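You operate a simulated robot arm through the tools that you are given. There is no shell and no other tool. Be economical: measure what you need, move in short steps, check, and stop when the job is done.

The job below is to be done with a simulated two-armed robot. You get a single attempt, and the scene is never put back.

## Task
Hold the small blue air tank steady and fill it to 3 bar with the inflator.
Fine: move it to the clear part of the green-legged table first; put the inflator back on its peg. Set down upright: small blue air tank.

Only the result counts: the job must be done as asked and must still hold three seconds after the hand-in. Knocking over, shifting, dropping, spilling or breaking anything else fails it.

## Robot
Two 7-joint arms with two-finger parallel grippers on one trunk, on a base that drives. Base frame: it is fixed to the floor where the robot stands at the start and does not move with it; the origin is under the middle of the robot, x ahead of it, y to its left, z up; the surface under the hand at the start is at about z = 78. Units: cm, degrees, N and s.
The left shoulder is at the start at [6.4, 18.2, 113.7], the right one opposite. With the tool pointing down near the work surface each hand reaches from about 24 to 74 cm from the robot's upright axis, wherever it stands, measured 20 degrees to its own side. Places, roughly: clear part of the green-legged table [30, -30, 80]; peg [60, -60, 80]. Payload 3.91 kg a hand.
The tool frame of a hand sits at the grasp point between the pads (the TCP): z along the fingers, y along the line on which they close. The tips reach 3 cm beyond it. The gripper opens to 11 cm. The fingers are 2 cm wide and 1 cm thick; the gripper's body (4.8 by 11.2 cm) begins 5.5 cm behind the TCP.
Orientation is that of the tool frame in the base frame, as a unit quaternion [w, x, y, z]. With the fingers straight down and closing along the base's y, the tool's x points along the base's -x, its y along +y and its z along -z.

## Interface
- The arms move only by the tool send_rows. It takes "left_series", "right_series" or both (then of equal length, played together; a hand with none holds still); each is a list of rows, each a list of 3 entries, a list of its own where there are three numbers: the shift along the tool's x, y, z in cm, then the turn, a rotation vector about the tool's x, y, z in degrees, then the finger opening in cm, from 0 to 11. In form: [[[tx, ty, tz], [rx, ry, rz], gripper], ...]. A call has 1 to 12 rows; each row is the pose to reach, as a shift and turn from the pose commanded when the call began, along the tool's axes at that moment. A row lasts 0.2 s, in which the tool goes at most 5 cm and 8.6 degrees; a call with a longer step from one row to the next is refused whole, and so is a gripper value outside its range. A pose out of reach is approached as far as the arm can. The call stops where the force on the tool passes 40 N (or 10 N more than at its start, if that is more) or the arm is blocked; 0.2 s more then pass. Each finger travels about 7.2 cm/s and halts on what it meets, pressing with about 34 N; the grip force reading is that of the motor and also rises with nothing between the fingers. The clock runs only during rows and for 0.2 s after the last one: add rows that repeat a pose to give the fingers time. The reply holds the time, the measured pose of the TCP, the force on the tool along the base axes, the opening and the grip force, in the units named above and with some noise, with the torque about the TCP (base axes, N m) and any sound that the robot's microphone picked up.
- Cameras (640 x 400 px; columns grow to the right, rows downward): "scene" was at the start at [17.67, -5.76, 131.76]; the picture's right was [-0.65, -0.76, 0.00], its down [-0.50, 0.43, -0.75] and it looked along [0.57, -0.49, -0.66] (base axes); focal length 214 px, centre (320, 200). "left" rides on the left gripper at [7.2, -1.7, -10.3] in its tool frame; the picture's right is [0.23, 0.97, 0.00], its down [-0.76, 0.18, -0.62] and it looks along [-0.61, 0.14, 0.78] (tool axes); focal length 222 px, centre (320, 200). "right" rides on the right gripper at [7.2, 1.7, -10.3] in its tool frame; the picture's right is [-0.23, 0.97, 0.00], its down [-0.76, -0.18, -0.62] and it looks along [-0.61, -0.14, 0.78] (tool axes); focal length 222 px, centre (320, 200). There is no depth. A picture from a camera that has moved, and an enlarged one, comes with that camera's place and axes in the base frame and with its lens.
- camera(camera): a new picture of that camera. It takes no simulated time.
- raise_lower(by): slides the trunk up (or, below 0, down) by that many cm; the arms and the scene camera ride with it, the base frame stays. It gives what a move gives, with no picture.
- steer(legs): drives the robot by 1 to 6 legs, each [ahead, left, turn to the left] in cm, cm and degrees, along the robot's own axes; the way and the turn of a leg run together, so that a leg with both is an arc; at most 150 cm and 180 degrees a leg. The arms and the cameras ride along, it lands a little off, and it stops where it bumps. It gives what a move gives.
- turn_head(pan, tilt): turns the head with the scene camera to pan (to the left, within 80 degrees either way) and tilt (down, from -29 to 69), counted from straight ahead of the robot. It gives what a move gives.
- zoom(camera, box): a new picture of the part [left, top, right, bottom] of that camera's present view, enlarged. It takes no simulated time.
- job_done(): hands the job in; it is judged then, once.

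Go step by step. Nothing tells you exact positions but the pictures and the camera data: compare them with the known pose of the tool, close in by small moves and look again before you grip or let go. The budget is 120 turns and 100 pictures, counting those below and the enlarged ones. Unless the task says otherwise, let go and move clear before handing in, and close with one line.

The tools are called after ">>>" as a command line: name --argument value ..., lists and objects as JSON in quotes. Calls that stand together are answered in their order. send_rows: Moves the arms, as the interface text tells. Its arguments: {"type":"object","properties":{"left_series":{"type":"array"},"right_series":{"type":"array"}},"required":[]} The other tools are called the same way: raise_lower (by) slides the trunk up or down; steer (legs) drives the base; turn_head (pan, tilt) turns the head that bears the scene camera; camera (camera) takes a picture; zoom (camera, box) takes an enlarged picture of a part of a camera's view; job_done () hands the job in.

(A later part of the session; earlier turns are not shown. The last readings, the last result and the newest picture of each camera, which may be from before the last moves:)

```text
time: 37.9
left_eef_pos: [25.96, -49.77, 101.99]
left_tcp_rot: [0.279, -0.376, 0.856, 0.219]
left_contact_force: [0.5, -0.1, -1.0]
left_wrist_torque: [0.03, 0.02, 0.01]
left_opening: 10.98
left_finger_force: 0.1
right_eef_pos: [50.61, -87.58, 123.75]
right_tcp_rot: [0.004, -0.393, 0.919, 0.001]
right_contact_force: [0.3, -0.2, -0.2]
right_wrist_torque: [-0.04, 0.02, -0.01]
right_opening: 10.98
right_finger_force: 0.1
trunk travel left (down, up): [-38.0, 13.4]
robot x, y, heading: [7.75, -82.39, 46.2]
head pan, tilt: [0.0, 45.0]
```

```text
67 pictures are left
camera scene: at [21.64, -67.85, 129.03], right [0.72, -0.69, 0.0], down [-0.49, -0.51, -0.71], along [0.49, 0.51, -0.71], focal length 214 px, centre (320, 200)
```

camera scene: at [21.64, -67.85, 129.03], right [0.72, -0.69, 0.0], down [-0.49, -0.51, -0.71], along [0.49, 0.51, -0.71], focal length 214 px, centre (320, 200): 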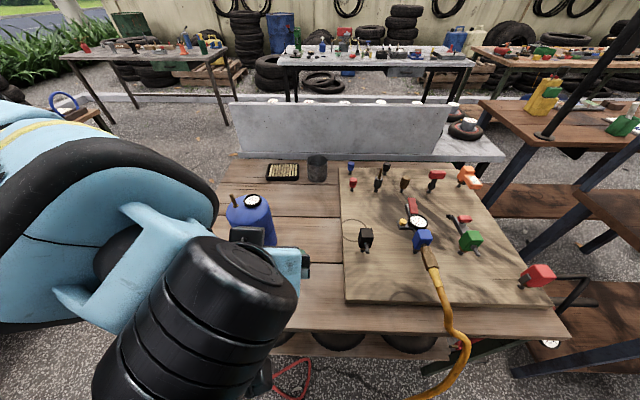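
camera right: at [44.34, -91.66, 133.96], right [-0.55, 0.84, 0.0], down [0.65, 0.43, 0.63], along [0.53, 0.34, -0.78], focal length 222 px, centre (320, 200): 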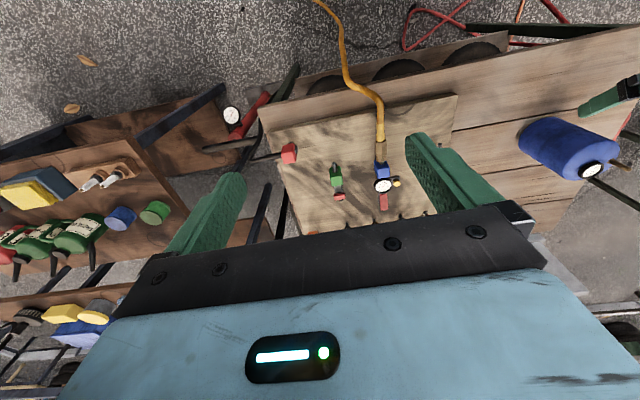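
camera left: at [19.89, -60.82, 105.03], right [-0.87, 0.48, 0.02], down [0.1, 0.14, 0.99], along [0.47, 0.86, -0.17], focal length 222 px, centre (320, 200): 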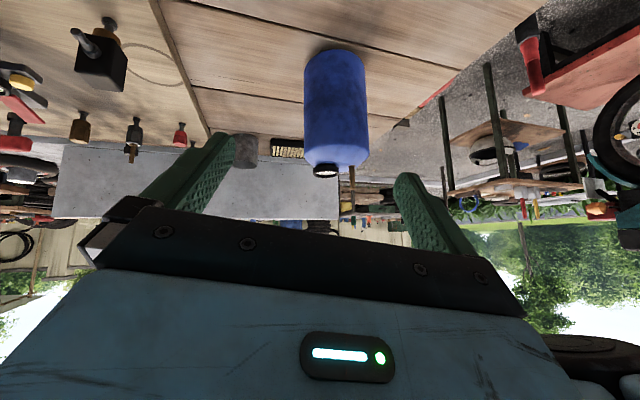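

I'll bring the right hand round to view the inflator from its left side, shifting the left hand a bit away.

>>> send_rows --right_series '[[[-2.3, 2.1, 2.2], [0, 0, 8.2], 11], [[-4.6, 4.1, 4.3], [0, 0, 16.4], 11], [[-6.9, 6.2, 6.5], [0, 0, 24.6], 11], [[-9.2, 8.3, 8.6], [0, 0, 32.8], 11], [[-11.5, 10.4, 10.8], [0, 0, 41], 11], [[-13.8, 12.5, 13], [0, 0, 49.2], 11], [[-16.1, 14.5, 15.1], [0, 0, 57.4], 11], [[-18.4, 16.6, 17.2], [0, 0, 65.6], 11], [[-20.7, 18.7, 19.4], [0, 0, 73.8], 11], [[-23, 20.8, 21.6], [0, 0, 82], 11], [[-25.3, 22.8, 23.7], [0, 0, 90], 11]]' --left_series '[[[0, 1, 0], [0, 0, 0], 11], [[0, 2, 0], [0, 0, 0], 11], [[0, 3, 0], [0, 0, 0], 11], [[0, 4, 0], [0, 0, 0], 11], [[0, 5, 0], [0, 0, 0], 11], [[0, 6, 0], [0, 0, 0], 11], [[0, 7, 0], [0, 0, 0], 11], [[0, 8, 0], [0, 0, 0], 11], [[0, 8, 0], [0, 0, 0], 11], [[0, 8, 0], [0, 0, 0], 11], [[0, 8, 0], [0, 0, 0], 11]]'

>>> send_rows --right_series '[[[0, 0, 0], [0, -7, 0], 11], [[0, 0, 0], [0, -14, 0], 11], [[0, 0, 0], [0, -21, 0], 11], [[0, 0, 0], [0, -28, 0], 11], [[0, 0, 0], [0, -35, 0], 11], [[0, 0, 0], [0, -35, 0], 11]]'

>>> camera --camera "right"

```text
time: 40.3
left_eef_pos: [24.39, -44.03, 104.79]
left_tcp_rot: [0.279, -0.376, 0.856, 0.22]
left_contact_force: [-0.3, -0.3, 0.5]
left_wrist_torque: [0.01, 0.01, 0.01]
left_opening: 11.01
left_finger_force: 0.1
left hand out of reach, approached as far as the arm can: row 2, 3, 4, 5, 6, 7, 8, 9, 10, 11
right_eef_pos: [51.94, -56.15, 99.18]
right_tcp_rot: [0.002, 0.373, 0.928, 0.003]
right_contact_force: [-1.1, 0.3, -1.1]
right_wrist_torque: [0.0, -0.01, 0.04]
right_opening: 10.99
right_finger_force: 0.1
right hand out of reach, approached as far as the arm can: row 11
trunk travel left (down, up): [-38.0, 13.4]
robot x, y, heading: [7.63, -82.49, 46.1]
head pan, tilt: [0.0, 45.0]
```

```text
time: 41.7
left_eef_pos: [24.24, -44.03, 104.77]
left_tcp_rot: [0.279, -0.376, 0.856, 0.22]
left_contact_force: [-0.2, -0.3, 0.2]
left_wrist_torque: [0.01, 0.0, -0.01]
left_opening: 11.01
left_finger_force: 0.0
right_eef_pos: [56.67, -64.95, 98.57]
right_tcp_rot: [0.281, 0.355, 0.885, -0.109]
right_contact_force: [0.3, 0.5, -0.6]
right_wrist_torque: [0.02, -0.03, 0.02]
right_opening: 11.0
right_finger_force: 0.1
right hand out of reach, approached as far as the arm can: row 1, 2, 3, 4, 5, 6
trunk travel left (down, up): [-38.0, 13.4]
robot x, y, heading: [7.45, -81.9, 46.0]
head pan, tilt: [0.0, 45.0]
```

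```text
66 pictures are left
camera right: at [49.17, -55.53, 102.95], right [0.81, 0.58, 0.14], down [0.07, -0.32, 0.95], along [0.59, -0.75, -0.29], focal length 222 px, centre (320, 200)
```

right: 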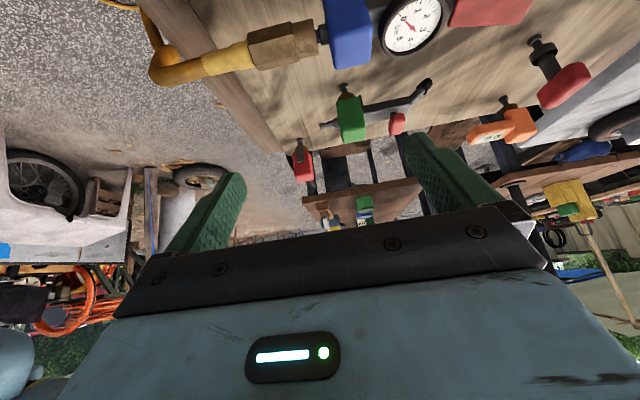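

The hand slid closer to the inflator than asked but stays clear above it. I'll zoom on the inflator.

>>> zoom --camera "right" --box '[230, 0, 550, 140]'

```text
2.00 times, centred on (390, 70) of right
camera zoom: at [49.17, -55.53, 102.95], right [0.81, 0.58, 0.14], down [0.07, -0.32, 0.95], along [0.59, -0.75, -0.29], focal length 444 px, centre (180, 460)
```

zoom: 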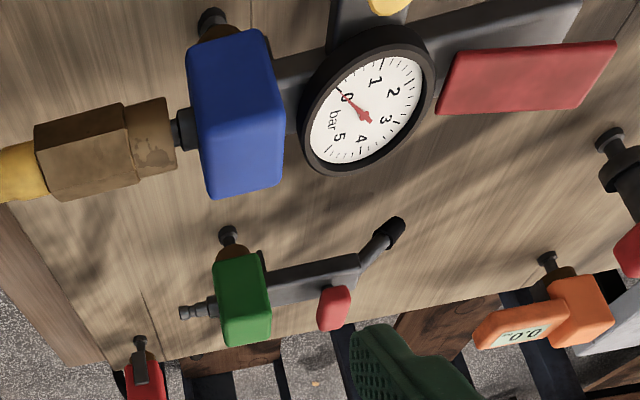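

I'll back the hand off a bit and pitch it further down to get the whole inflator in view.

>>> send_rows --right_series '[[[1, 0, -2], [0, 7, 0], 11], [[2, 0, -4], [0, 14, 0], 11], [[3.2, 0, -6], [0, 21, 0], 11], [[3.2, 0, -6], [0, 21, 0], 11]]'

>>> zoom --camera "right" --box '[200, 0, 560, 200]'

```text
time: 42.7
left_eef_pos: [24.07, -43.89, 104.89]
left_tcp_rot: [0.279, -0.376, 0.856, 0.22]
left_contact_force: [0.0, 0.4, -0.1]
left_wrist_torque: [0.0, 0.02, -0.01]
left_opening: 10.98
left_finger_force: 0.1
right_eef_pos: [52.32, -60.81, 101.81]
right_tcp_rot: [0.113, 0.37, 0.921, -0.043]
right_contact_force: [0.2, 0.7, 0.5]
right_wrist_torque: [-0.03, 0.0, 0.01]
right_opening: 11.0
right_finger_force: 0.1
trunk travel left (down, up): [-38.0, 13.4]
robot x, y, heading: [8.29, -82.42, 46.0]
head pan, tilt: [0.0, 45.0]
```

```text
1.78 times, centred on (380, 100) of right
camera zoom: at [46.7, -52.98, 110.02], right [0.83, 0.55, 0.06], down [0.3, -0.54, 0.79], along [0.47, -0.64, -0.61], focal length 395 px, centre (213, 378)
```

zoom: 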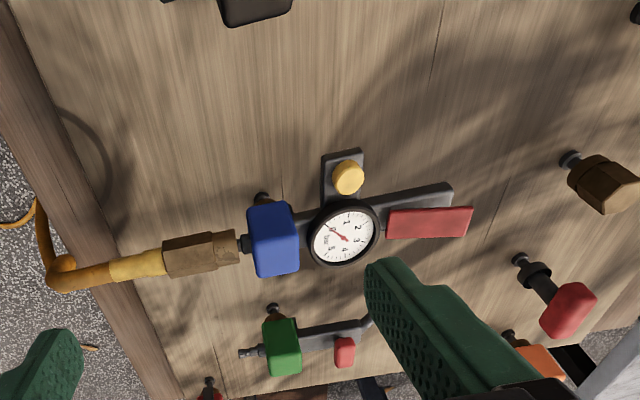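

I'll take tight zooms on the inflator's front end and body for detail on lever, trigger and chuck.

>>> zoom --camera "right" --box '[320, 60, 480, 160]'

>>> zoom --camera "scene" --box '[380, 180, 470, 270]'

```text
4.00 times, centred on (400, 110) of right
camera zoom: at [46.7, -52.98, 110.02], right [0.83, 0.55, 0.06], down [0.3, -0.54, 0.79], along [0.47, -0.64, -0.61], focal length 888 px, centre (0, 560)
```

zoom: 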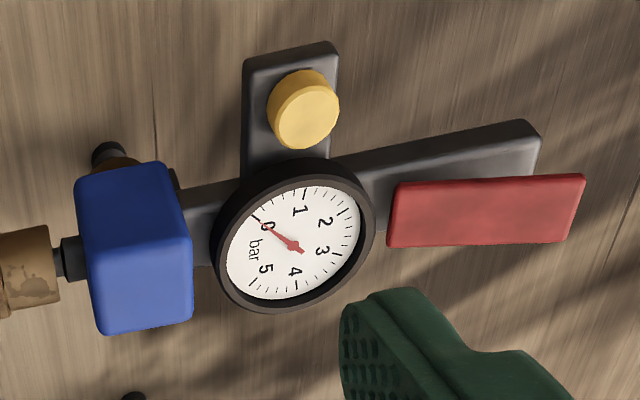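

```text
4.44 times, centred on (425, 225) of scene
camera zoom: at [21.65, -67.89, 129.03], right [0.72, -0.69, 0.0], down [-0.49, -0.51, -0.71], along [0.49, 0.51, -0.71], focal length 953 px, centre (-147, 89)
```

zoom: 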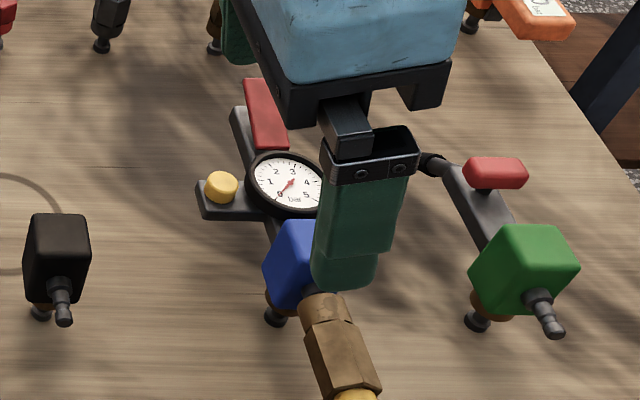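

The peg triangulates to (60.2, -63.05), with the blue body at z 82.5–87.5 and the bar pointing along about 50°. I'll level the right hand and swing it round to heading 50°, above the body.

>>> send_rows --right_series '[[[0, 0, -2], [0, 7, 0], 9], [[0, 0, -4], [0, 14, 0], 7], [[0, 0, -4], [0, 14, 0], 7]]'

>>> send_rows --right_series '[[[0, 0, 0], [0, 0, -8.5], 7], [[0, 0, 0], [0, 0, -17], 7], [[0, 0, 0], [0, 0, -25.5], 7], [[0, 0, 0], [0, 0, -34], 7], [[0, 0, 0], [0, 0, -42.5], 7], [[0, 0, 0], [0, 0, -51], 7], [[0, 0, 0], [0, 0, -59.5], 7], [[0, 0, 0], [0, 0, -68], 7], [[0, 0, 0], [0, 0, -76.5], 7], [[0, 0, 0], [0, 0, -85], 7], [[0, 0, 0], [0, 0, -93.4], 7], [[0, 0, 0], [0, 0, -93.4], 7]]'

```text
time: 43.5
left_eef_pos: [24.34, -43.91, 104.77]
left_tcp_rot: [0.278, -0.375, 0.856, 0.219]
left_contact_force: [0.2, -0.2, -0.1]
left_wrist_torque: [-0.01, -0.01, 0.01]
left_opening: 11.0
left_finger_force: 0.0
right_eef_pos: [51.74, -60.13, 105.63]
right_tcp_rot: [0.0, 0.372, 0.928, 0.003]
right_contact_force: [-0.6, -0.9, 0.7]
right_wrist_torque: [0.01, -0.01, 0.01]
right_opening: 6.98
right_finger_force: 0.0
trunk travel left (down, up): [-38.0, 13.4]
robot x, y, heading: [7.93, -81.85, 46.3]
head pan, tilt: [0.0, 45.0]
```

```text
time: 46.1
left_eef_pos: [24.2, -44.02, 104.94]
left_tcp_rot: [0.28, -0.375, 0.856, 0.22]
left_contact_force: [0.0, 0.3, 0.3]
left_wrist_torque: [-0.01, -0.04, -0.04]
left_opening: 11.02
left_finger_force: 0.1
right_eef_pos: [51.84, -60.05, 105.67]
right_tcp_rot: [0.003, -0.421, 0.907, 0.0]
right_contact_force: [0.5, 0.5, 0.1]
right_wrist_torque: [-0.03, 0.0, -0.02]
right_opening: 6.98
right_finger_force: 0.1
trunk travel left (down, up): [-38.0, 13.4]
robot x, y, heading: [7.34, -82.57, 46.3]
head pan, tilt: [0.0, 45.0]
```

Now I'll move over the body, stopping 8 cm above it, and look.

>>> send_rows --right_series '[[[-1, -2.8, 0], [0, 0, 0], 7], [[-2, -5.6, 2], [0, 0, 0], 7], [[-3.1, -8.3, 5], [0, 0, 0], 7], [[-3.1, -8.3, 9], [0, 0, 0], 7], [[-3.1, -8.3, 9], [0, 0, 0], 7]]'

>>> camera --camera "right"

>>> zoom --camera "scene" --box '[370, 160, 490, 270]'

```text
time: 47.3
left_eef_pos: [24.13, -43.98, 104.89]
left_tcp_rot: [0.279, -0.375, 0.856, 0.22]
left_contact_force: [-0.2, 0.1, -0.5]
left_wrist_torque: [0.0, 0.03, -0.04]
left_opening: 10.99
left_finger_force: 0.0
right_eef_pos: [60.15, -63.23, 96.91]
right_tcp_rot: [0.003, -0.421, 0.907, 0.001]
right_contact_force: [0.7, -1.0, -0.3]
right_wrist_torque: [0.02, 0.04, -0.01]
right_opening: 6.99
right_finger_force: 0.1
trunk travel left (down, up): [-38.0, 13.4]
robot x, y, heading: [7.8, -82.36, 46.1]
head pan, tilt: [0.0, 45.0]
```

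```text
61 pictures are left
camera right: at [54.13, -67.53, 107.18], right [-0.6, 0.8, 0.0], down [0.62, 0.46, 0.63], along [0.5, 0.37, -0.78], focal length 222 px, centre (320, 200)
```

right: 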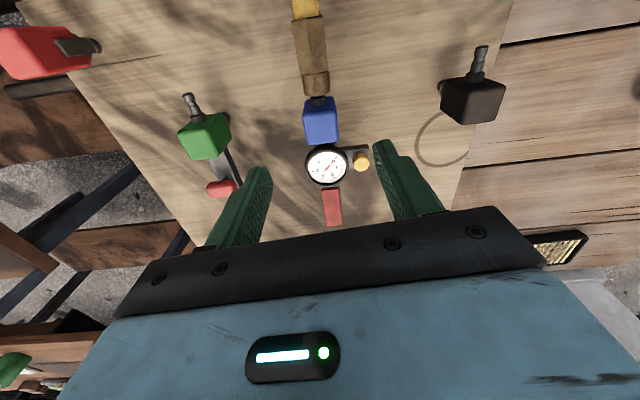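

```text
3.64 times, centred on (430, 215) of scene
camera zoom: at [21.62, -67.93, 129.04], right [0.72, -0.69, 0.0], down [-0.49, -0.51, -0.71], along [0.49, 0.51, -0.71], focal length 780 px, centre (-80, 146)
```

zoom: 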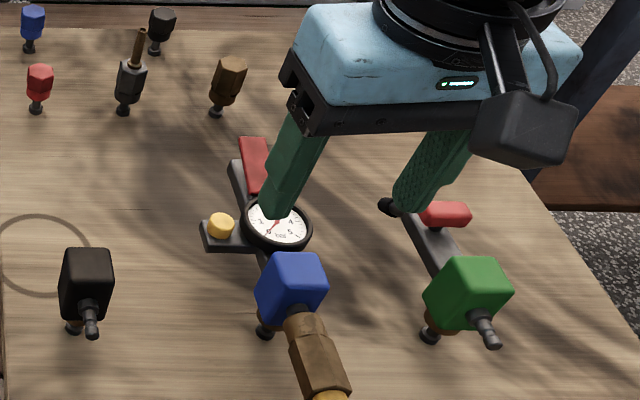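

The hand is centred over the blue body. I'll descend to z ≈ 85.5 and close.

>>> send_rows --right_series '[[[0, 0, 3], [0, 0, 0], 7], [[0, 0, 6], [0, 0, 0], 7], [[0, 0, 9], [0, 0, 0], 7], [[0, 0, 11.4], [0, 0, 0], 7], [[0, 0, 11.4], [0, 0, 0], 7]]'

>>> zoom --camera "scene" --box '[370, 160, 490, 270]'

>>> camera --camera "right"

```text
time: 48.5
left_eef_pos: [24.28, -43.99, 104.83]
left_tcp_rot: [0.279, -0.376, 0.856, 0.22]
left_contact_force: [-0.9, 0.6, 0.4]
left_wrist_torque: [-0.01, -0.01, 0.01]
left_opening: 10.99
left_finger_force: 0.1
right_eef_pos: [60.11, -62.9, 85.31]
right_tcp_rot: [0.003, -0.42, 0.907, 0.001]
right_contact_force: [-0.5, -0.6, 0.1]
right_wrist_torque: [-0.02, 0.0, -0.01]
right_opening: 7.0
right_finger_force: 0.0
trunk travel left (down, up): [-38.0, 13.4]
robot x, y, heading: [7.68, -82.08, 46.3]
head pan, tilt: [0.0, 45.0]
```

```text
3.64 times, centred on (430, 215) of scene
camera zoom: at [21.61, -67.89, 129.04], right [0.72, -0.69, 0.0], down [-0.49, -0.51, -0.71], along [0.49, 0.51, -0.71], focal length 780 px, centre (-80, 146)
```

zoom: 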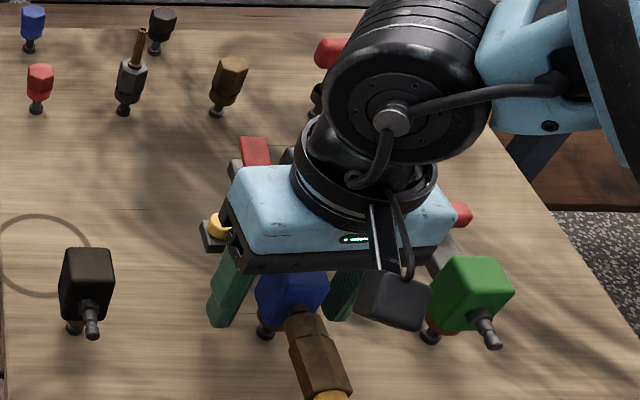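

```text
58 pictures are left
camera right: at [54.08, -67.44, 95.66], right [-0.6, 0.8, 0.0], down [0.62, 0.46, 0.63], along [0.5, 0.37, -0.78], focal length 222 px, centre (320, 200)
```

right: 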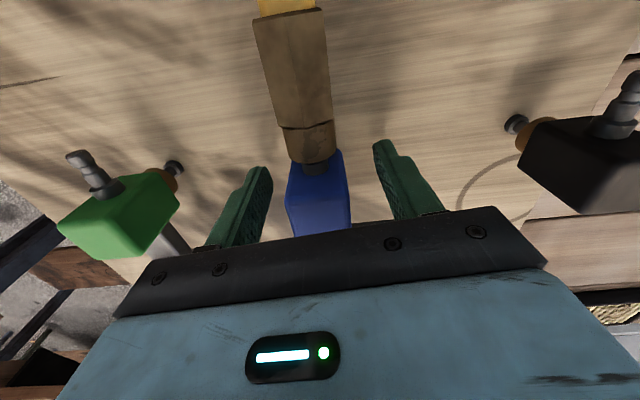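

The body sits centred between the open fingers. I'll close, then lift slowly.

>>> send_rows --right_series '[[[0, 0, 0], [0, 0, 0], 5], [[0, 0, 0], [0, 0, 0], 3.5], [[0, 0, 0], [0, 0, 0], 2], [[0, 0, 0], [0, 0, 0], 2], [[0, 0, 0], [0, 0, 0], 2]]'

>>> send_rows --right_series '[[[0, 0, -0.6], [0, 0, 0], 2], [[0, 0, -1.5], [0, 0, 0], 2], [[0, 0, -2.5], [0, 0, 0], 2], [[0, 0, -3.5], [0, 0, 0], 2], [[0, 0, -5], [0, 0, 0], 2], [[0, 0, -5], [0, 0, 0], 2]]'

>>> camera --camera "right"

>>> camera --camera "scene"

```text
time: 49.7
left_eef_pos: [24.24, -44.03, 104.72]
left_tcp_rot: [0.279, -0.376, 0.856, 0.22]
left_contact_force: [-0.4, 0.3, -0.4]
left_wrist_torque: [-0.01, -0.03, 0.0]
left_opening: 11.01
left_finger_force: 0.0
right_eef_pos: [60.04, -62.98, 85.25]
right_tcp_rot: [0.002, -0.421, 0.907, 0.001]
right_contact_force: [-0.1, -0.1, 0.0]
right_wrist_torque: [0.05, -0.02, -0.02]
right_opening: 3.1
right_finger_force: 34.1
trunk travel left (down, up): [-38.0, 13.4]
robot x, y, heading: [7.64, -82.24, 46.3]
head pan, tilt: [0.0, 45.0]
```

```text
time: 51.1
left_eef_pos: [24.31, -43.9, 104.92]
left_tcp_rot: [0.279, -0.376, 0.856, 0.221]
left_contact_force: [-0.3, 0.4, -0.5]
left_wrist_torque: [-0.04, -0.04, -0.01]
left_opening: 11.03
left_finger_force: 0.0
right_eef_pos: [60.1, -63.18, 90.35]
right_tcp_rot: [0.003, -0.421, 0.907, 0.0]
right_contact_force: [-0.3, 0.4, -2.4]
right_wrist_torque: [-0.04, 0.02, 0.02]
right_opening: 3.07
right_finger_force: 34.1
trunk travel left (down, up): [-38.0, 13.4]
robot x, y, heading: [7.22, -82.27, 46.1]
head pan, tilt: [0.0, 45.0]
```

```text
57 pictures are left
camera right: at [54.08, -67.52, 100.72], right [-0.6, 0.8, 0.0], down [0.63, 0.46, 0.63], along [0.5, 0.37, -0.78], focal length 222 px, centre (320, 200)
```

right: 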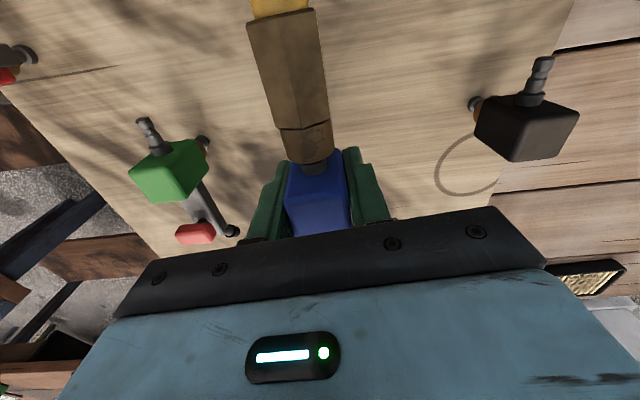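

```text
56 pictures are left
camera scene: at [21.67, -67.87, 129.02], right [0.72, -0.69, 0.0], down [-0.49, -0.51, -0.71], along [0.49, 0.51, -0.71], focal length 214 px, centre (320, 200)
```

scene: 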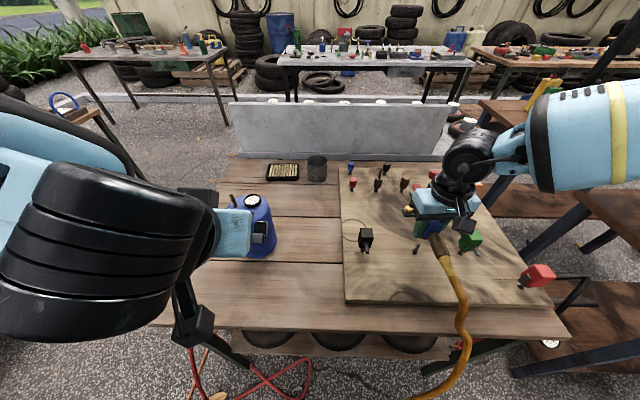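

The inflator is off its peg and held by the body (about 2.4 N). To see its underside I'll raise it and roll the hand so the underside faces the robot's centre.

>>> send_rows --right_series '[[[0, 0, -3], [0, 0, 0], 2], [[0, 0, -6], [0, 0, 0], 2], [[0, 0.5, -9], [-8, 0, 0], 2], [[0, 1, -12], [-16, 0, 0], 2], [[0, 1.5, -14], [-24, 0, 0], 2], [[0, 2, -15], [-32, 0, 0], 2], [[0, 2.5, -15], [-40, 0, 0], 2], [[0, 3, -15], [-48, 0, 0], 2], [[0, 3.5, -15], [-56, 0, 0], 2], [[0, 4, -15], [-64, 0, 0], 2], [[0, 4, -15], [-72, 0, 0], 2], [[0, 4, -15], [-80, 0, 0], 2]]'

>>> turn_head --pan -25 --tilt 35

>>> camera --camera "scene"

```text
time: 53.7
left_eef_pos: [24.13, -44.03, 104.74]
left_tcp_rot: [0.278, -0.377, 0.855, 0.221]
left_contact_force: [-0.2, 0.3, -0.4]
left_wrist_torque: [0.02, -0.02, 0.02]
left_opening: 10.99
left_finger_force: 0.1
right_eef_pos: [56.41, -60.32, 107.33]
right_tcp_rot: [-0.267, -0.322, 0.699, 0.58]
right_contact_force: [-0.6, 0.2, -2.3]
right_wrist_torque: [0.0, 0.03, -0.01]
right_opening: 3.05
right_finger_force: 33.7
right hand out of reach, approached as far as the arm can: row 12
trunk travel left (down, up): [-38.0, 13.4]
robot x, y, heading: [8.05, -82.33, 46.4]
head pan, tilt: [0.0, 45.0]
```

```text
time: 54.6
left_eef_pos: [24.05, -43.99, 104.82]
left_tcp_rot: [0.278, -0.376, 0.856, 0.221]
left_contact_force: [0.9, 0.0, -0.8]
left_wrist_torque: [0.03, 0.05, 0.01]
left_opening: 11.02
left_finger_force: 0.0
right_eef_pos: [56.56, -60.35, 107.23]
right_tcp_rot: [-0.268, -0.323, 0.698, 0.58]
right_contact_force: [-0.4, -0.1, -2.4]
right_wrist_torque: [0.0, 0.03, 0.01]
right_opening: 3.02
right_finger_force: 34.4
trunk travel left (down, up): [-38.0, 13.4]
robot x, y, heading: [7.62, -82.35, 46.3]
head pan, tilt: [-25.0, 35.0]
```

```text
55 pictures are left
camera scene: at [24.23, -70.56, 130.51], right [0.36, -0.93, 0.0], down [-0.53, -0.21, -0.82], along [0.76, 0.3, -0.57], focal length 214 px, centre (320, 200)
```

scene: 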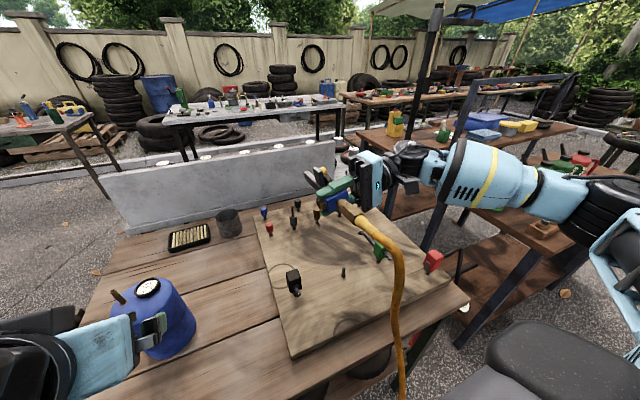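

>>> zoom --camera "scene" --box '[295, 150, 375, 220]'

```text
5.71 times, centred on (335, 185) of scene
camera zoom: at [24.23, -70.56, 130.51], right [0.36, -0.93, 0.0], down [-0.53, -0.21, -0.82], along [0.76, 0.3, -0.57], focal length 1226 px, centre (234, 286)
```

zoom: 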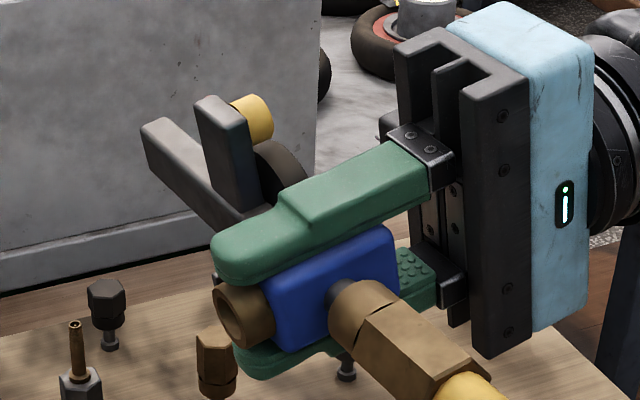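

The brass chuck is the hollow cylinder under the body, the part that sat on the peg, so it goes straight down over the tank's valve stem. First I'll bring the left hand low and nearly horizontal to hold the tank clear of the valve.

>>> send_rows --left_series '[[[1.8, -0.5, 2.2], [0.4, -6.7, -2.7], 11], [[3.6, -1, 4.4], [0.8, -13.4, -5.4], 11], [[5.4, -1.5, 6.6], [1.2, -20.1, -8.2], 11], [[7.2, -2, 8.8], [1.6, -26.8, -10.9], 11], [[7.2, -2, 8.8], [1.6, -26.8, -10.9], 11]]'

>>> camera --camera "left"

>>> turn_head --pan 0 --tilt 45

>>> camera --camera "scene"

```text
time: 55.8
left_eef_pos: [26.37, -43.86, 91.88]
left_tcp_rot: [0.495, -0.389, 0.731, 0.262]
left_contact_force: [0.4, 0.2, 0.1]
left_wrist_torque: [0.02, 0.02, -0.01]
left_opening: 11.0
left_finger_force: 0.0
left hand out of reach, approached as far as the arm can: row 1, 2, 3, 4, 5
right_eef_pos: [56.43, -60.15, 107.29]
right_tcp_rot: [-0.269, -0.322, 0.698, 0.58]
right_contact_force: [-1.0, 0.0, -2.1]
right_wrist_torque: [0.01, 0.03, 0.01]
right_opening: 3.03
right_finger_force: 34.1
trunk travel left (down, up): [-38.0, 13.4]
robot x, y, heading: [7.71, -82.13, 46.4]
head pan, tilt: [-25.0, 35.0]
```

```text
53 pictures are left
camera left: at [20.85, -55.0, 89.28], right [-0.85, 0.47, -0.21], down [-0.31, -0.14, 0.94], along [0.41, 0.87, 0.27], focal length 222 px, centre (320, 200)
```

left: 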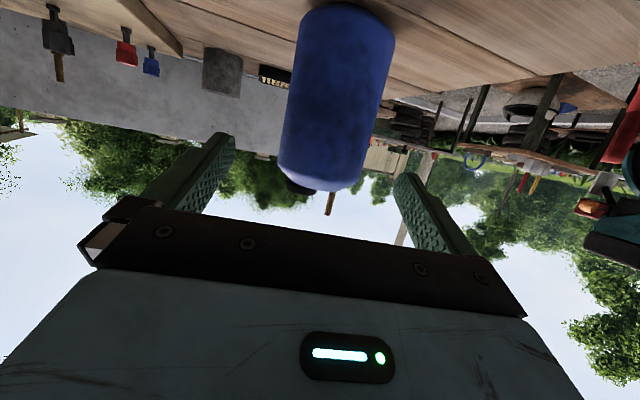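

```text
time: 56.7
left_eef_pos: [26.5, -43.83, 91.99]
left_tcp_rot: [0.494, -0.39, 0.732, 0.262]
left_contact_force: [0.6, 0.5, -0.6]
left_wrist_torque: [0.03, 0.0, 0.01]
left_opening: 10.98
left_finger_force: 0.1
right_eef_pos: [56.58, -60.35, 107.26]
right_tcp_rot: [-0.267, -0.323, 0.698, 0.581]
right_contact_force: [0.3, 0.6, -2.6]
right_wrist_torque: [-0.02, 0.03, -0.01]
right_opening: 3.02
right_finger_force: 33.7
trunk travel left (down, up): [-38.0, 13.4]
robot x, y, heading: [7.43, -82.39, 46.2]
head pan, tilt: [0.0, 45.0]
```

```text
52 pictures are left
camera scene: at [21.66, -67.88, 129.03], right [0.72, -0.69, 0.0], down [-0.49, -0.51, -0.71], along [0.49, 0.51, -0.71], focal length 214 px, centre (320, 200)
```

scene: 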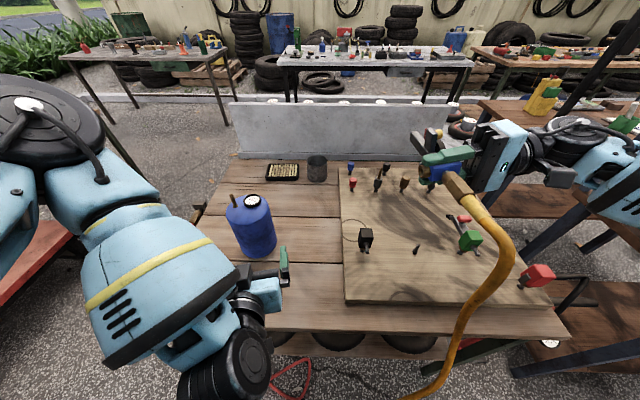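

The orientation is right but the hand sits about 1.9 cm to the right of the tank's axis. I'll correct that and advance partway, then check.

>>> send_rows --left_series '[[[0, 1.9, 0], [0, 0, 0], 11], [[-0.1, 1.9, 2], [0, 0, 0], 11], [[-0.3, 1.9, 4], [0, 0, 0], 11], [[-0.3, 1.9, 4], [0, 0, 0], 11]]'

>>> camera --camera "left"

```text
time: 57.7
left_eef_pos: [26.95, -39.69, 90.77]
left_tcp_rot: [0.494, -0.389, 0.732, 0.262]
left_contact_force: [0.2, -0.3, -0.3]
left_wrist_torque: [-0.01, 0.01, -0.03]
left_opening: 10.99
left_finger_force: 0.0
left hand out of reach, approached as far as the arm can: row 1
right_eef_pos: [56.49, -60.24, 107.35]
right_tcp_rot: [-0.268, -0.323, 0.698, 0.58]
right_contact_force: [-0.1, -0.3, -2.5]
right_wrist_torque: [-0.02, 0.02, 0.04]
right_opening: 2.98
right_finger_force: 34.2
trunk travel left (down, up): [-38.0, 13.4]
robot x, y, heading: [7.74, -82.31, 46.3]
head pan, tilt: [0.0, 45.0]
```

```text
51 pictures are left
camera left: at [21.43, -50.88, 88.09], right [-0.85, 0.47, -0.21], down [-0.31, -0.14, 0.94], along [0.41, 0.87, 0.27], focal length 222 px, centre (320, 200)
```

left: 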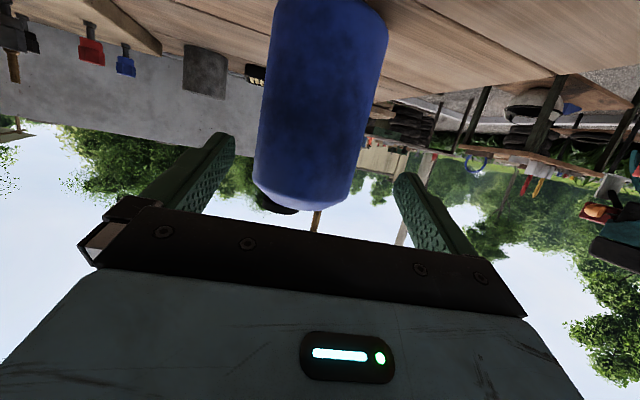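

The tank is now centred between the fingers. I'll slide in the rest of the way.

>>> send_rows --left_series '[[[-0.1, 0, 2.2], [0, 0, 0], 11], [[-0.2, 0, 4.4], [0, 0, 0], 11], [[-0.3, 0, 6.6], [0, 0, 0], 11], [[-0.4, 0, 8], [0, 0, 0], 11], [[-0.4, 0, 8], [0, 0, 0], 11]]'

>>> camera --camera "left"

>>> zoom --camera "scene" --box '[200, 170, 320, 270]'

```text
time: 58.9
left_eef_pos: [31.26, -33.38, 88.21]
left_tcp_rot: [0.494, -0.389, 0.732, 0.262]
left_contact_force: [-0.1, 0.2, -0.2]
left_wrist_torque: [-0.01, -0.01, -0.03]
left_opening: 10.99
left_finger_force: 0.0
right_eef_pos: [56.65, -60.37, 107.28]
right_tcp_rot: [-0.268, -0.323, 0.698, 0.581]
right_contact_force: [0.2, 0.0, -2.5]
right_wrist_torque: [-0.01, 0.03, 0.03]
right_opening: 2.99
right_finger_force: 33.8
trunk travel left (down, up): [-38.0, 13.4]
robot x, y, heading: [7.89, -82.64, 46.1]
head pan, tilt: [0.0, 45.0]
```

```text
50 pictures are left
camera left: at [25.7, -44.56, 85.49], right [-0.85, 0.47, -0.21], down [-0.31, -0.14, 0.94], along [0.42, 0.87, 0.27], focal length 222 px, centre (320, 200)
```

left: 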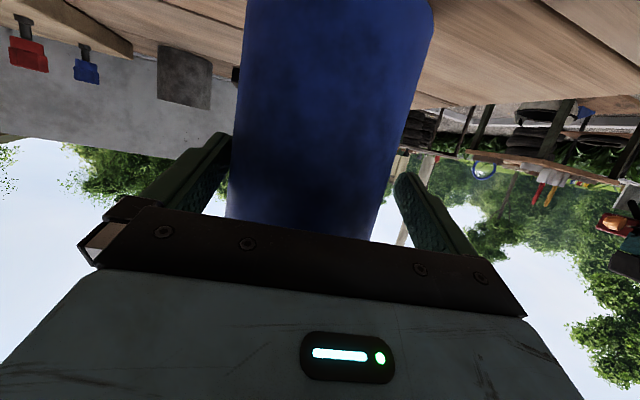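

```text
4.00 times, centred on (260, 220) of scene
camera zoom: at [21.65, -67.89, 129.03], right [0.72, -0.69, 0.0], down [-0.49, -0.51, -0.71], along [0.49, 0.51, -0.71], focal length 858 px, centre (560, 120)
```

zoom: 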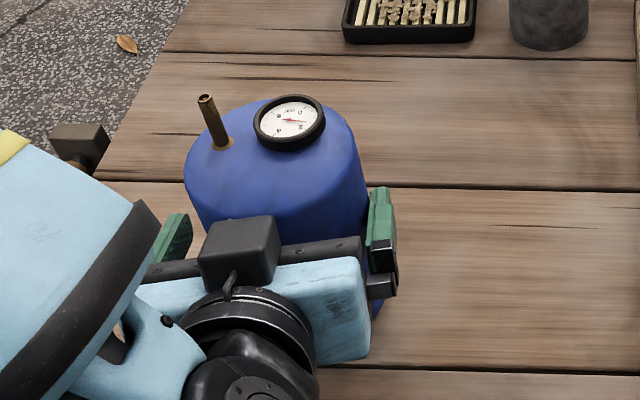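

The stem top sits at about (30.9, -31.3, 97.7) and no contact is felt. I'll close the left hand on the tank.

>>> send_rows --left_series '[[[0, 0, 0], [0, 0, 0], 10.2], [[0, 0, 0], [0, 0, 0], 9.6], [[0, 0, 0], [0, 0, 0], 9], [[0, 0, 0], [0, 0, 0], 8.5], [[0, 0, 0], [0, 0, 0], 8.5], [[0, 0, 0], [0, 0, 0], 8.5]]'

>>> zoom --camera "scene" --box '[200, 170, 320, 270]'

```text
time: 60.3
left_eef_pos: [31.22, -33.44, 88.16]
left_tcp_rot: [0.494, -0.389, 0.732, 0.262]
left_contact_force: [3.8, -0.9, 0.7]
left_wrist_torque: [0.05, 0.02, -0.08]
left_opening: 9.48
left_finger_force: 34.2
right_eef_pos: [56.63, -60.29, 107.11]
right_tcp_rot: [-0.268, -0.323, 0.698, 0.581]
right_contact_force: [-0.3, 0.3, -0.4]
right_wrist_torque: [-0.04, 0.01, 0.04]
right_opening: 2.97
right_finger_force: 33.4
trunk travel left (down, up): [-38.0, 13.4]
robot x, y, heading: [7.64, -82.18, 46.2]
head pan, tilt: [0.0, 45.0]
```

```text
4.00 times, centred on (260, 220) of scene
camera zoom: at [21.68, -67.9, 129.03], right [0.72, -0.69, 0.0], down [-0.49, -0.51, -0.71], along [0.49, 0.51, -0.71], focal length 858 px, centre (560, 120)
```

zoom: 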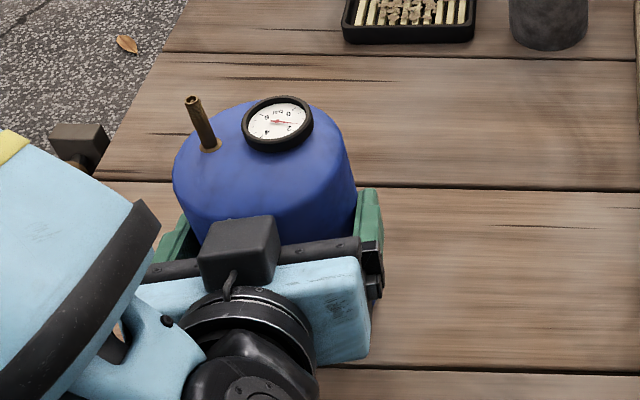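

The tank is held; the stem top is now near (30.4, -30.9). I'll unroll the right hand back to pointing down and check the inflator is still well seated in its grip.

>>> send_rows --right_series '[[[0, 0, -1], [8, 0, 0], 2], [[0, 0, -2], [16, 0, 0], 2], [[0, 0, -3], [24, 0, 0], 2], [[0, 0, -4], [32, 0, 0], 2], [[0, 0, -5], [40, 0, 0], 2], [[0, 0, -6], [48, 0, 0], 2], [[0, 0, -7], [56, 0, 0], 2], [[0, 0, -8], [64, 0, 0], 2], [[0, 0, -8], [72, 0, 0], 2], [[0, 0, -8], [79, 0, 0], 2], [[0, 0, -8], [79, 0, 0], 2]]'

>>> camera --camera "right"

>>> camera --camera "scene"

```text
time: 62.7
left_eef_pos: [31.11, -33.44, 88.04]
left_tcp_rot: [0.494, -0.389, 0.731, 0.263]
left_contact_force: [3.3, -1.3, 2.3]
left_wrist_torque: [0.04, -0.01, -0.03]
left_opening: 9.47
left_finger_force: 34.3
right_eef_pos: [62.62, -65.49, 108.68]
right_tcp_rot: [-0.001, -0.42, 0.907, 0.008]
right_contact_force: [1.0, 0.1, -2.5]
right_wrist_torque: [-0.03, -0.02, 0.0]
right_opening: 2.97
right_finger_force: 34.2
trunk travel left (down, up): [-38.0, 13.4]
robot x, y, heading: [7.71, -82.09, 46.1]
head pan, tilt: [0.0, 45.0]
```

```text
47 pictures are left
camera right: at [56.72, -70.02, 119.08], right [-0.6, 0.8, 0.01], down [0.63, 0.46, 0.62], along [0.49, 0.38, -0.78], focal length 222 px, centre (320, 200)
```

right: 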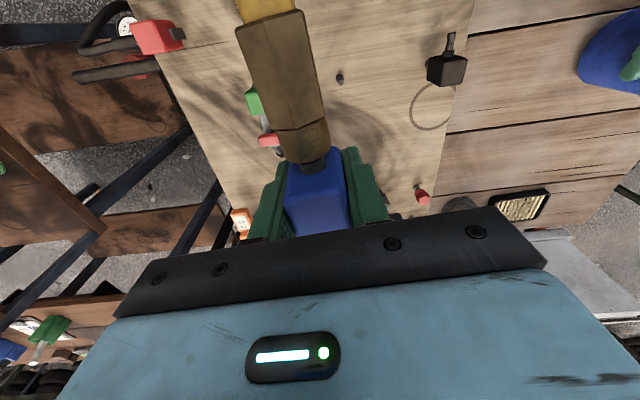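

```text
46 pictures are left
camera scene: at [21.7, -67.92, 129.03], right [0.72, -0.69, 0.0], down [-0.49, -0.51, -0.71], along [0.49, 0.51, -0.71], focal length 214 px, centre (320, 200)
```

scene: 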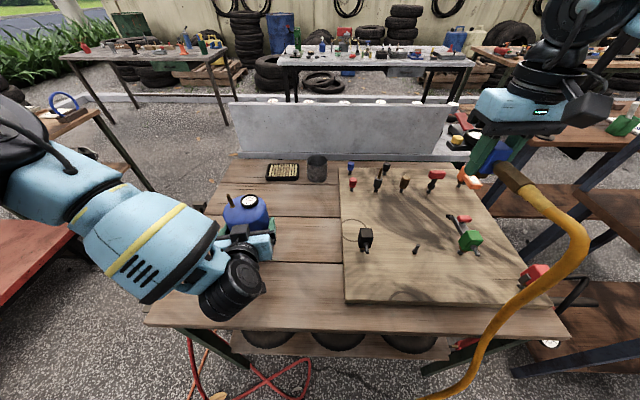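

The inflator is firmly held. I'll carry it high toward the tank while yawing it left about 77°, so the hose trails off to the right and clears the left hand.

>>> send_rows --right_series '[[[-0.4, 3.3, -0.3], [0, 0, -7], 2], [[-0.8, 6.8, -0.6], [0, 0, -14], 2], [[-1.2, 10.3, -1], [0, 0, -21], 2], [[-1.7, 13.8, -1.3], [0, 0, -28], 2], [[-2.2, 17.3, -1.5], [0, 0, -35], 2], [[-2.7, 20.8, -1.5], [0, 0, -42], 2], [[-3.2, 24.3, -1.5], [0, 0, -49], 2], [[-3.7, 27.8, -1.5], [0, 0, -56], 2], [[-4.2, 31.3, -1.5], [0, 0, -63], 2], [[-4.7, 34.8, -1.5], [0, 0, -70], 2], [[-5.2, 38, -1.5], [0, 0, -77], 2], [[-5.2, 38, -1.5], [0, 0, -77], 2]]'

>>> camera --camera "scene"

>>> camera --camera "right"

```text
time: 65.3
left_eef_pos: [31.32, -33.39, 88.09]
left_tcp_rot: [0.494, -0.389, 0.732, 0.262]
left_contact_force: [-0.1, 1.4, -1.0]
left_wrist_torque: [0.26, -0.21, 0.0]
left_opening: 9.47
left_finger_force: 33.5
right_eef_pos: [43.49, -60.85, 102.78]
right_tcp_rot: [-0.005, 0.893, -0.449, -0.008]
right_contact_force: [-0.8, -0.1, -2.2]
right_wrist_torque: [-0.02, -0.05, 0.01]
right_opening: 2.99
right_finger_force: 34.2
right hand out of reach, approached as far as the arm can: row 4, 5, 6, 7, 8, 9, 10, 11, 12
trunk travel left (down, up): [-38.0, 13.4]
robot x, y, heading: [7.89, -82.54, 46.2]
head pan, tilt: [0.0, 45.0]
```

```text
45 pictures are left
camera scene: at [21.66, -67.87, 129.03], right [0.72, -0.69, 0.0], down [-0.49, -0.51, -0.71], along [0.49, 0.51, -0.71], focal length 214 px, centre (320, 200)
```

scene: 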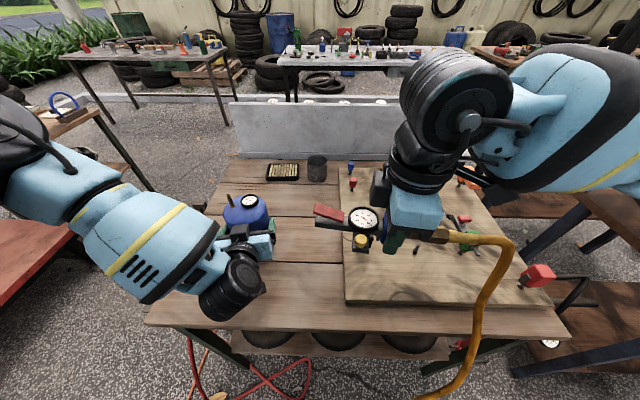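

```text
44 pictures are left
camera right: at [46.43, -67.82, 113.04], right [-0.92, -0.4, 0.0], down [-0.3, 0.71, 0.64], along [-0.25, 0.58, -0.77], focal length 222 px, centre (320, 200)
```

right: 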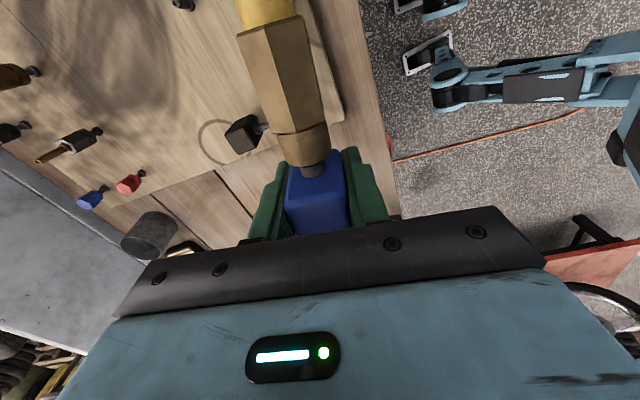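

The inflator points left now with the hose trailing right, but the arm is reach-limited at this yaw. I'll ease the yaw back by about 22° and work toward the tank.

>>> send_rows --right_series '[[[0, 0, -2], [0, 0, 7], 2], [[-2, -0.5, -4], [0, 0, 14], 2], [[-5, -1.5, -6], [0, 0, 22], 2], [[-9, -2.5, -6.5], [0, 0, 22], 2], [[-13, -3.5, -6.5], [0, 0, 22], 2], [[-17, -4.5, -6.5], [0, 0, 22], 2], [[-20, -5, -6.5], [0, 0, 22], 2], [[-20, -5, -6.5], [0, 0, 22], 2]]'

>>> camera --camera "scene"

```text
time: 67.1
left_eef_pos: [31.15, -33.44, 88.1]
left_tcp_rot: [0.494, -0.389, 0.732, 0.262]
left_contact_force: [-3.3, -2.0, 0.1]
left_wrist_torque: [0.01, 0.09, 0.05]
left_opening: 9.48
left_finger_force: 33.9
right_eef_pos: [47.35, -58.65, 109.91]
right_tcp_rot: [-0.003, 0.792, -0.611, -0.007]
right_contact_force: [0.3, 0.6, -1.6]
right_wrist_torque: [-0.01, -0.01, 0.0]
right_opening: 2.96
right_finger_force: 33.8
right hand out of reach, approached as far as the arm can: row 2, 3, 4, 5, 6, 7, 8
trunk travel left (down, up): [-38.0, 13.4]
robot x, y, heading: [7.6, -82.23, 46.2]
head pan, tilt: [0.0, 45.0]
```

```text
43 pictures are left
camera scene: at [21.62, -67.89, 129.03], right [0.72, -0.69, 0.0], down [-0.49, -0.51, -0.71], along [0.49, 0.51, -0.71], focal length 214 px, centre (320, 200)
```

scene: 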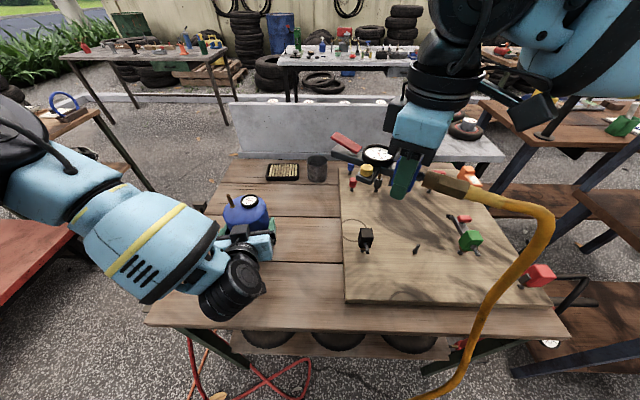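

The right arm can't cross this far left. I'll release the tank, back the left hand off, and shift the robot about 19 cm left so the tank lies straight ahead for both hands.

>>> send_rows --left_series '[[[0, 0, 0], [0, 0, 0], 9.5], [[0, 0, 0], [0, 0, 0], 10.3], [[0, 0, 0], [0, 0, 0], 11], [[0, 0, 0], [0, 0, 0], 11], [[0, 0, -3], [0, 0, 0], 11], [[0, 0, -7], [0, 0, 0], 11], [[0, 0, -11], [0, 0, 0], 11], [[0, 0, -13], [0, 0, 0], 11]]'

>>> steer --legs '[[0, 19, 0]]'

>>> camera --camera "scene"

>>> camera --camera "left"

```text
time: 68.9
left_eef_pos: [26.3, -43.07, 91.95]
left_tcp_rot: [0.494, -0.39, 0.731, 0.263]
left_contact_force: [-0.1, -0.3, -0.5]
left_wrist_torque: [0.03, -0.03, 0.01]
left_opening: 11.0
left_finger_force: 0.0
left hand out of reach, approached as far as the arm can: row 7, 8
right_eef_pos: [47.5, -58.64, 110.03]
right_tcp_rot: [-0.003, 0.792, -0.61, -0.007]
right_contact_force: [0.1, -0.1, -1.8]
right_wrist_torque: [0.0, -0.05, -0.01]
right_opening: 2.96
right_finger_force: 34.4
trunk travel left (down, up): [-38.0, 13.4]
robot x, y, heading: [7.52, -82.42, 46.1]
head pan, tilt: [0.0, 45.0]
```

```text
time: 71.2
left_eef_pos: [12.77, -30.12, 91.97]
left_tcp_rot: [0.494, -0.39, 0.732, 0.262]
left_contact_force: [0.5, -0.2, -0.2]
left_wrist_torque: [0.01, 0.01, -0.03]
left_opening: 11.01
left_finger_force: 0.0
right_eef_pos: [33.99, -45.53, 110.03]
right_tcp_rot: [-0.003, 0.791, -0.612, -0.008]
right_contact_force: [-0.7, -0.1, -2.6]
right_wrist_torque: [-0.05, -0.02, -0.01]
right_opening: 2.97
right_finger_force: 34.1
trunk travel left (down, up): [-38.0, 13.4]
robot x, y, heading: [-5.71, -69.11, 46.2]
head pan, tilt: [0.0, 45.0]
```

```text
42 pictures are left
camera scene: at [8.07, -54.85, 129.03], right [0.72, -0.69, 0.0], down [-0.49, -0.51, -0.71], along [0.49, 0.51, -0.71], focal length 214 px, centre (320, 200)
```

scene: 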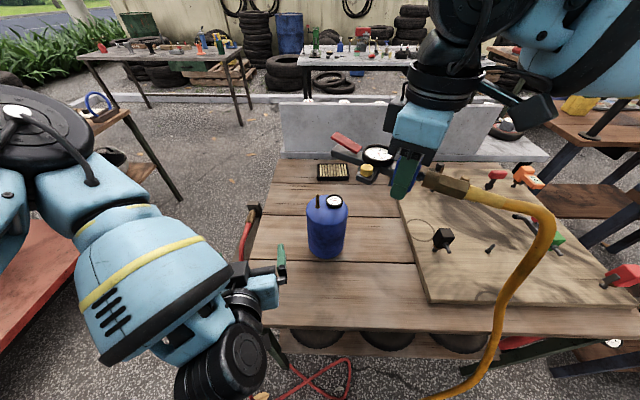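

```text
41 pictures are left
camera left: at [7.27, -41.29, 89.29], right [-0.85, 0.47, -0.21], down [-0.31, -0.14, 0.94], along [0.41, 0.87, 0.27], focal length 222 px, centre (320, 200)
```

left: 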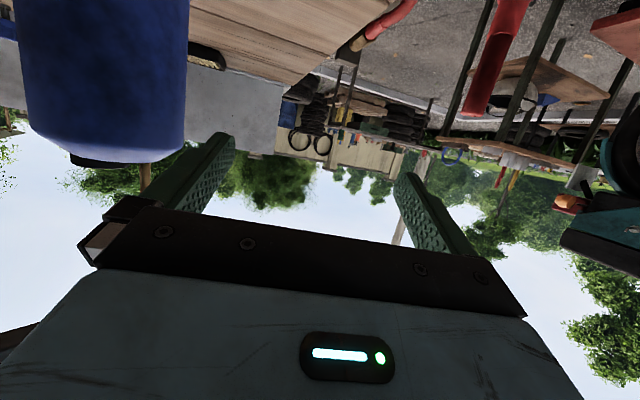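

The tank now lies straight ahead at about 53 cm. I'll zoom on it to measure its axis and stem before regripping from the left side.

>>> zoom --camera "scene" --box '[270, 170, 390, 270]'

```text
4.00 times, centred on (330, 220) of scene
camera zoom: at [8.07, -54.85, 129.03], right [0.72, -0.69, 0.0], down [-0.49, -0.51, -0.71], along [0.49, 0.51, -0.71], focal length 858 px, centre (280, 120)
```

zoom: 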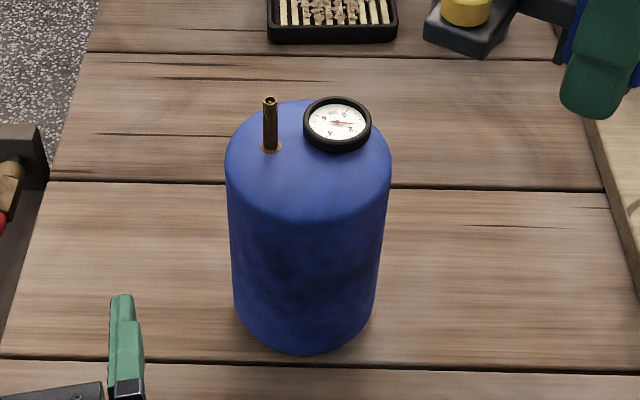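

Stem is at (30.4, -30.9) and the tank axis near (32.2, -31.8). I'll yaw the left hand 40° right and line it up for a grip from the left-rear.

>>> send_rows --left_series '[[[-0.1, -1.7, -0.2], [7.4, 0, 3], 11], [[-0.2, -3.4, -0.4], [14.8, 0, 6], 11], [[-0.3, -5.1, -0.6], [22.2, 0, 9], 11], [[-0.4, -6.8, -0.8], [29.7, 0, 12], 11], [[-0.5, -8.5, -1.1], [37.1, 0, 15], 11], [[-0.5, -8.5, -1.1], [37.1, 0, 15], 11]]'

>>> camera --camera "left"

```text
time: 72.5
left_eef_pos: [20.59, -36.03, 95.85]
left_tcp_rot: [0.567, -0.212, 0.789, 0.103]
left_contact_force: [-0.4, 0.3, -0.9]
left_wrist_torque: [-0.04, -0.02, 0.03]
left_opening: 10.98
left_finger_force: 0.1
left hand out of reach, approached as far as the arm can: row 1, 2, 3, 4, 5, 6
right_eef_pos: [33.95, -45.44, 109.94]
right_tcp_rot: [-0.003, 0.792, -0.611, -0.008]
right_contact_force: [-0.5, 0.4, -2.2]
right_wrist_torque: [-0.01, -0.02, -0.02]
right_opening: 2.99
right_finger_force: 34.5
trunk travel left (down, up): [-38.0, 13.4]
robot x, y, heading: [-5.94, -69.48, 46.2]
head pan, tilt: [0.0, 45.0]
stopped in row 6 (left hand): the arm was blocked; the commanded pose is now the measured one
```

```text
39 pictures are left
camera left: at [10.49, -43.37, 92.79], right [-0.5, 0.82, -0.29], down [-0.41, 0.07, 0.91], along [0.76, 0.57, 0.3], focal length 222 px, centre (320, 200)
```

left: 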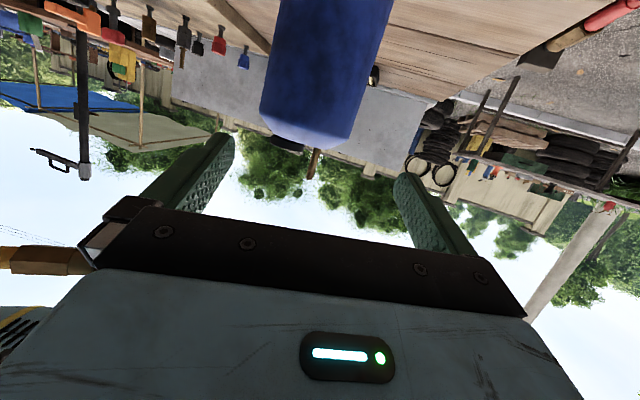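

Heading is about 25°, which is fine. I'll correct 0.9 cm sideways and slide in over the tank.

>>> send_rows --left_series '[[[1.5, -0.5, 0.5], [0, 0, 0], 11], [[3.3, -0.9, 1.5], [0, 0, 0], 11], [[3.3, -0.9, 4], [0, 0, 0], 11], [[3.3, -0.9, 6], [0, 0, 0], 11], [[3.3, -0.9, 6], [0, 0, 0], 11]]'

>>> camera --camera "left"

```text
time: 73.7
left_eef_pos: [25.92, -35.14, 93.04]
left_tcp_rot: [0.579, -0.224, 0.776, 0.11]
left_contact_force: [-0.4, 0.7, -0.3]
left_wrist_torque: [0.01, 0.0, -0.01]
left_opening: 10.99
left_finger_force: 0.1
left hand out of reach, approached as far as the arm can: row 3, 4, 5
right_eef_pos: [33.88, -45.58, 109.99]
right_tcp_rot: [-0.002, 0.791, -0.612, -0.008]
right_contact_force: [-0.1, 0.0, -1.7]
right_wrist_torque: [-0.01, 0.0, -0.02]
right_opening: 2.97
right_finger_force: 34.0
trunk travel left (down, up): [-38.0, 13.4]
robot x, y, heading: [-5.86, -69.27, 46.3]
head pan, tilt: [0.0, 45.0]
```

```text
38 pictures are left
camera left: at [16.21, -42.81, 89.65], right [-0.52, 0.8, -0.3], down [-0.44, 0.05, 0.9], along [0.73, 0.6, 0.32], focal length 222 px, centre (320, 200)
```

left: 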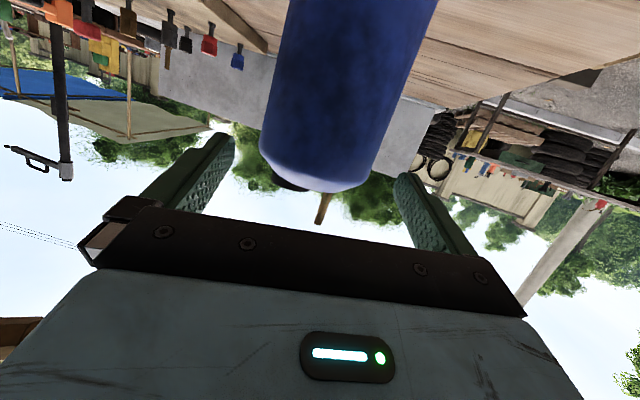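

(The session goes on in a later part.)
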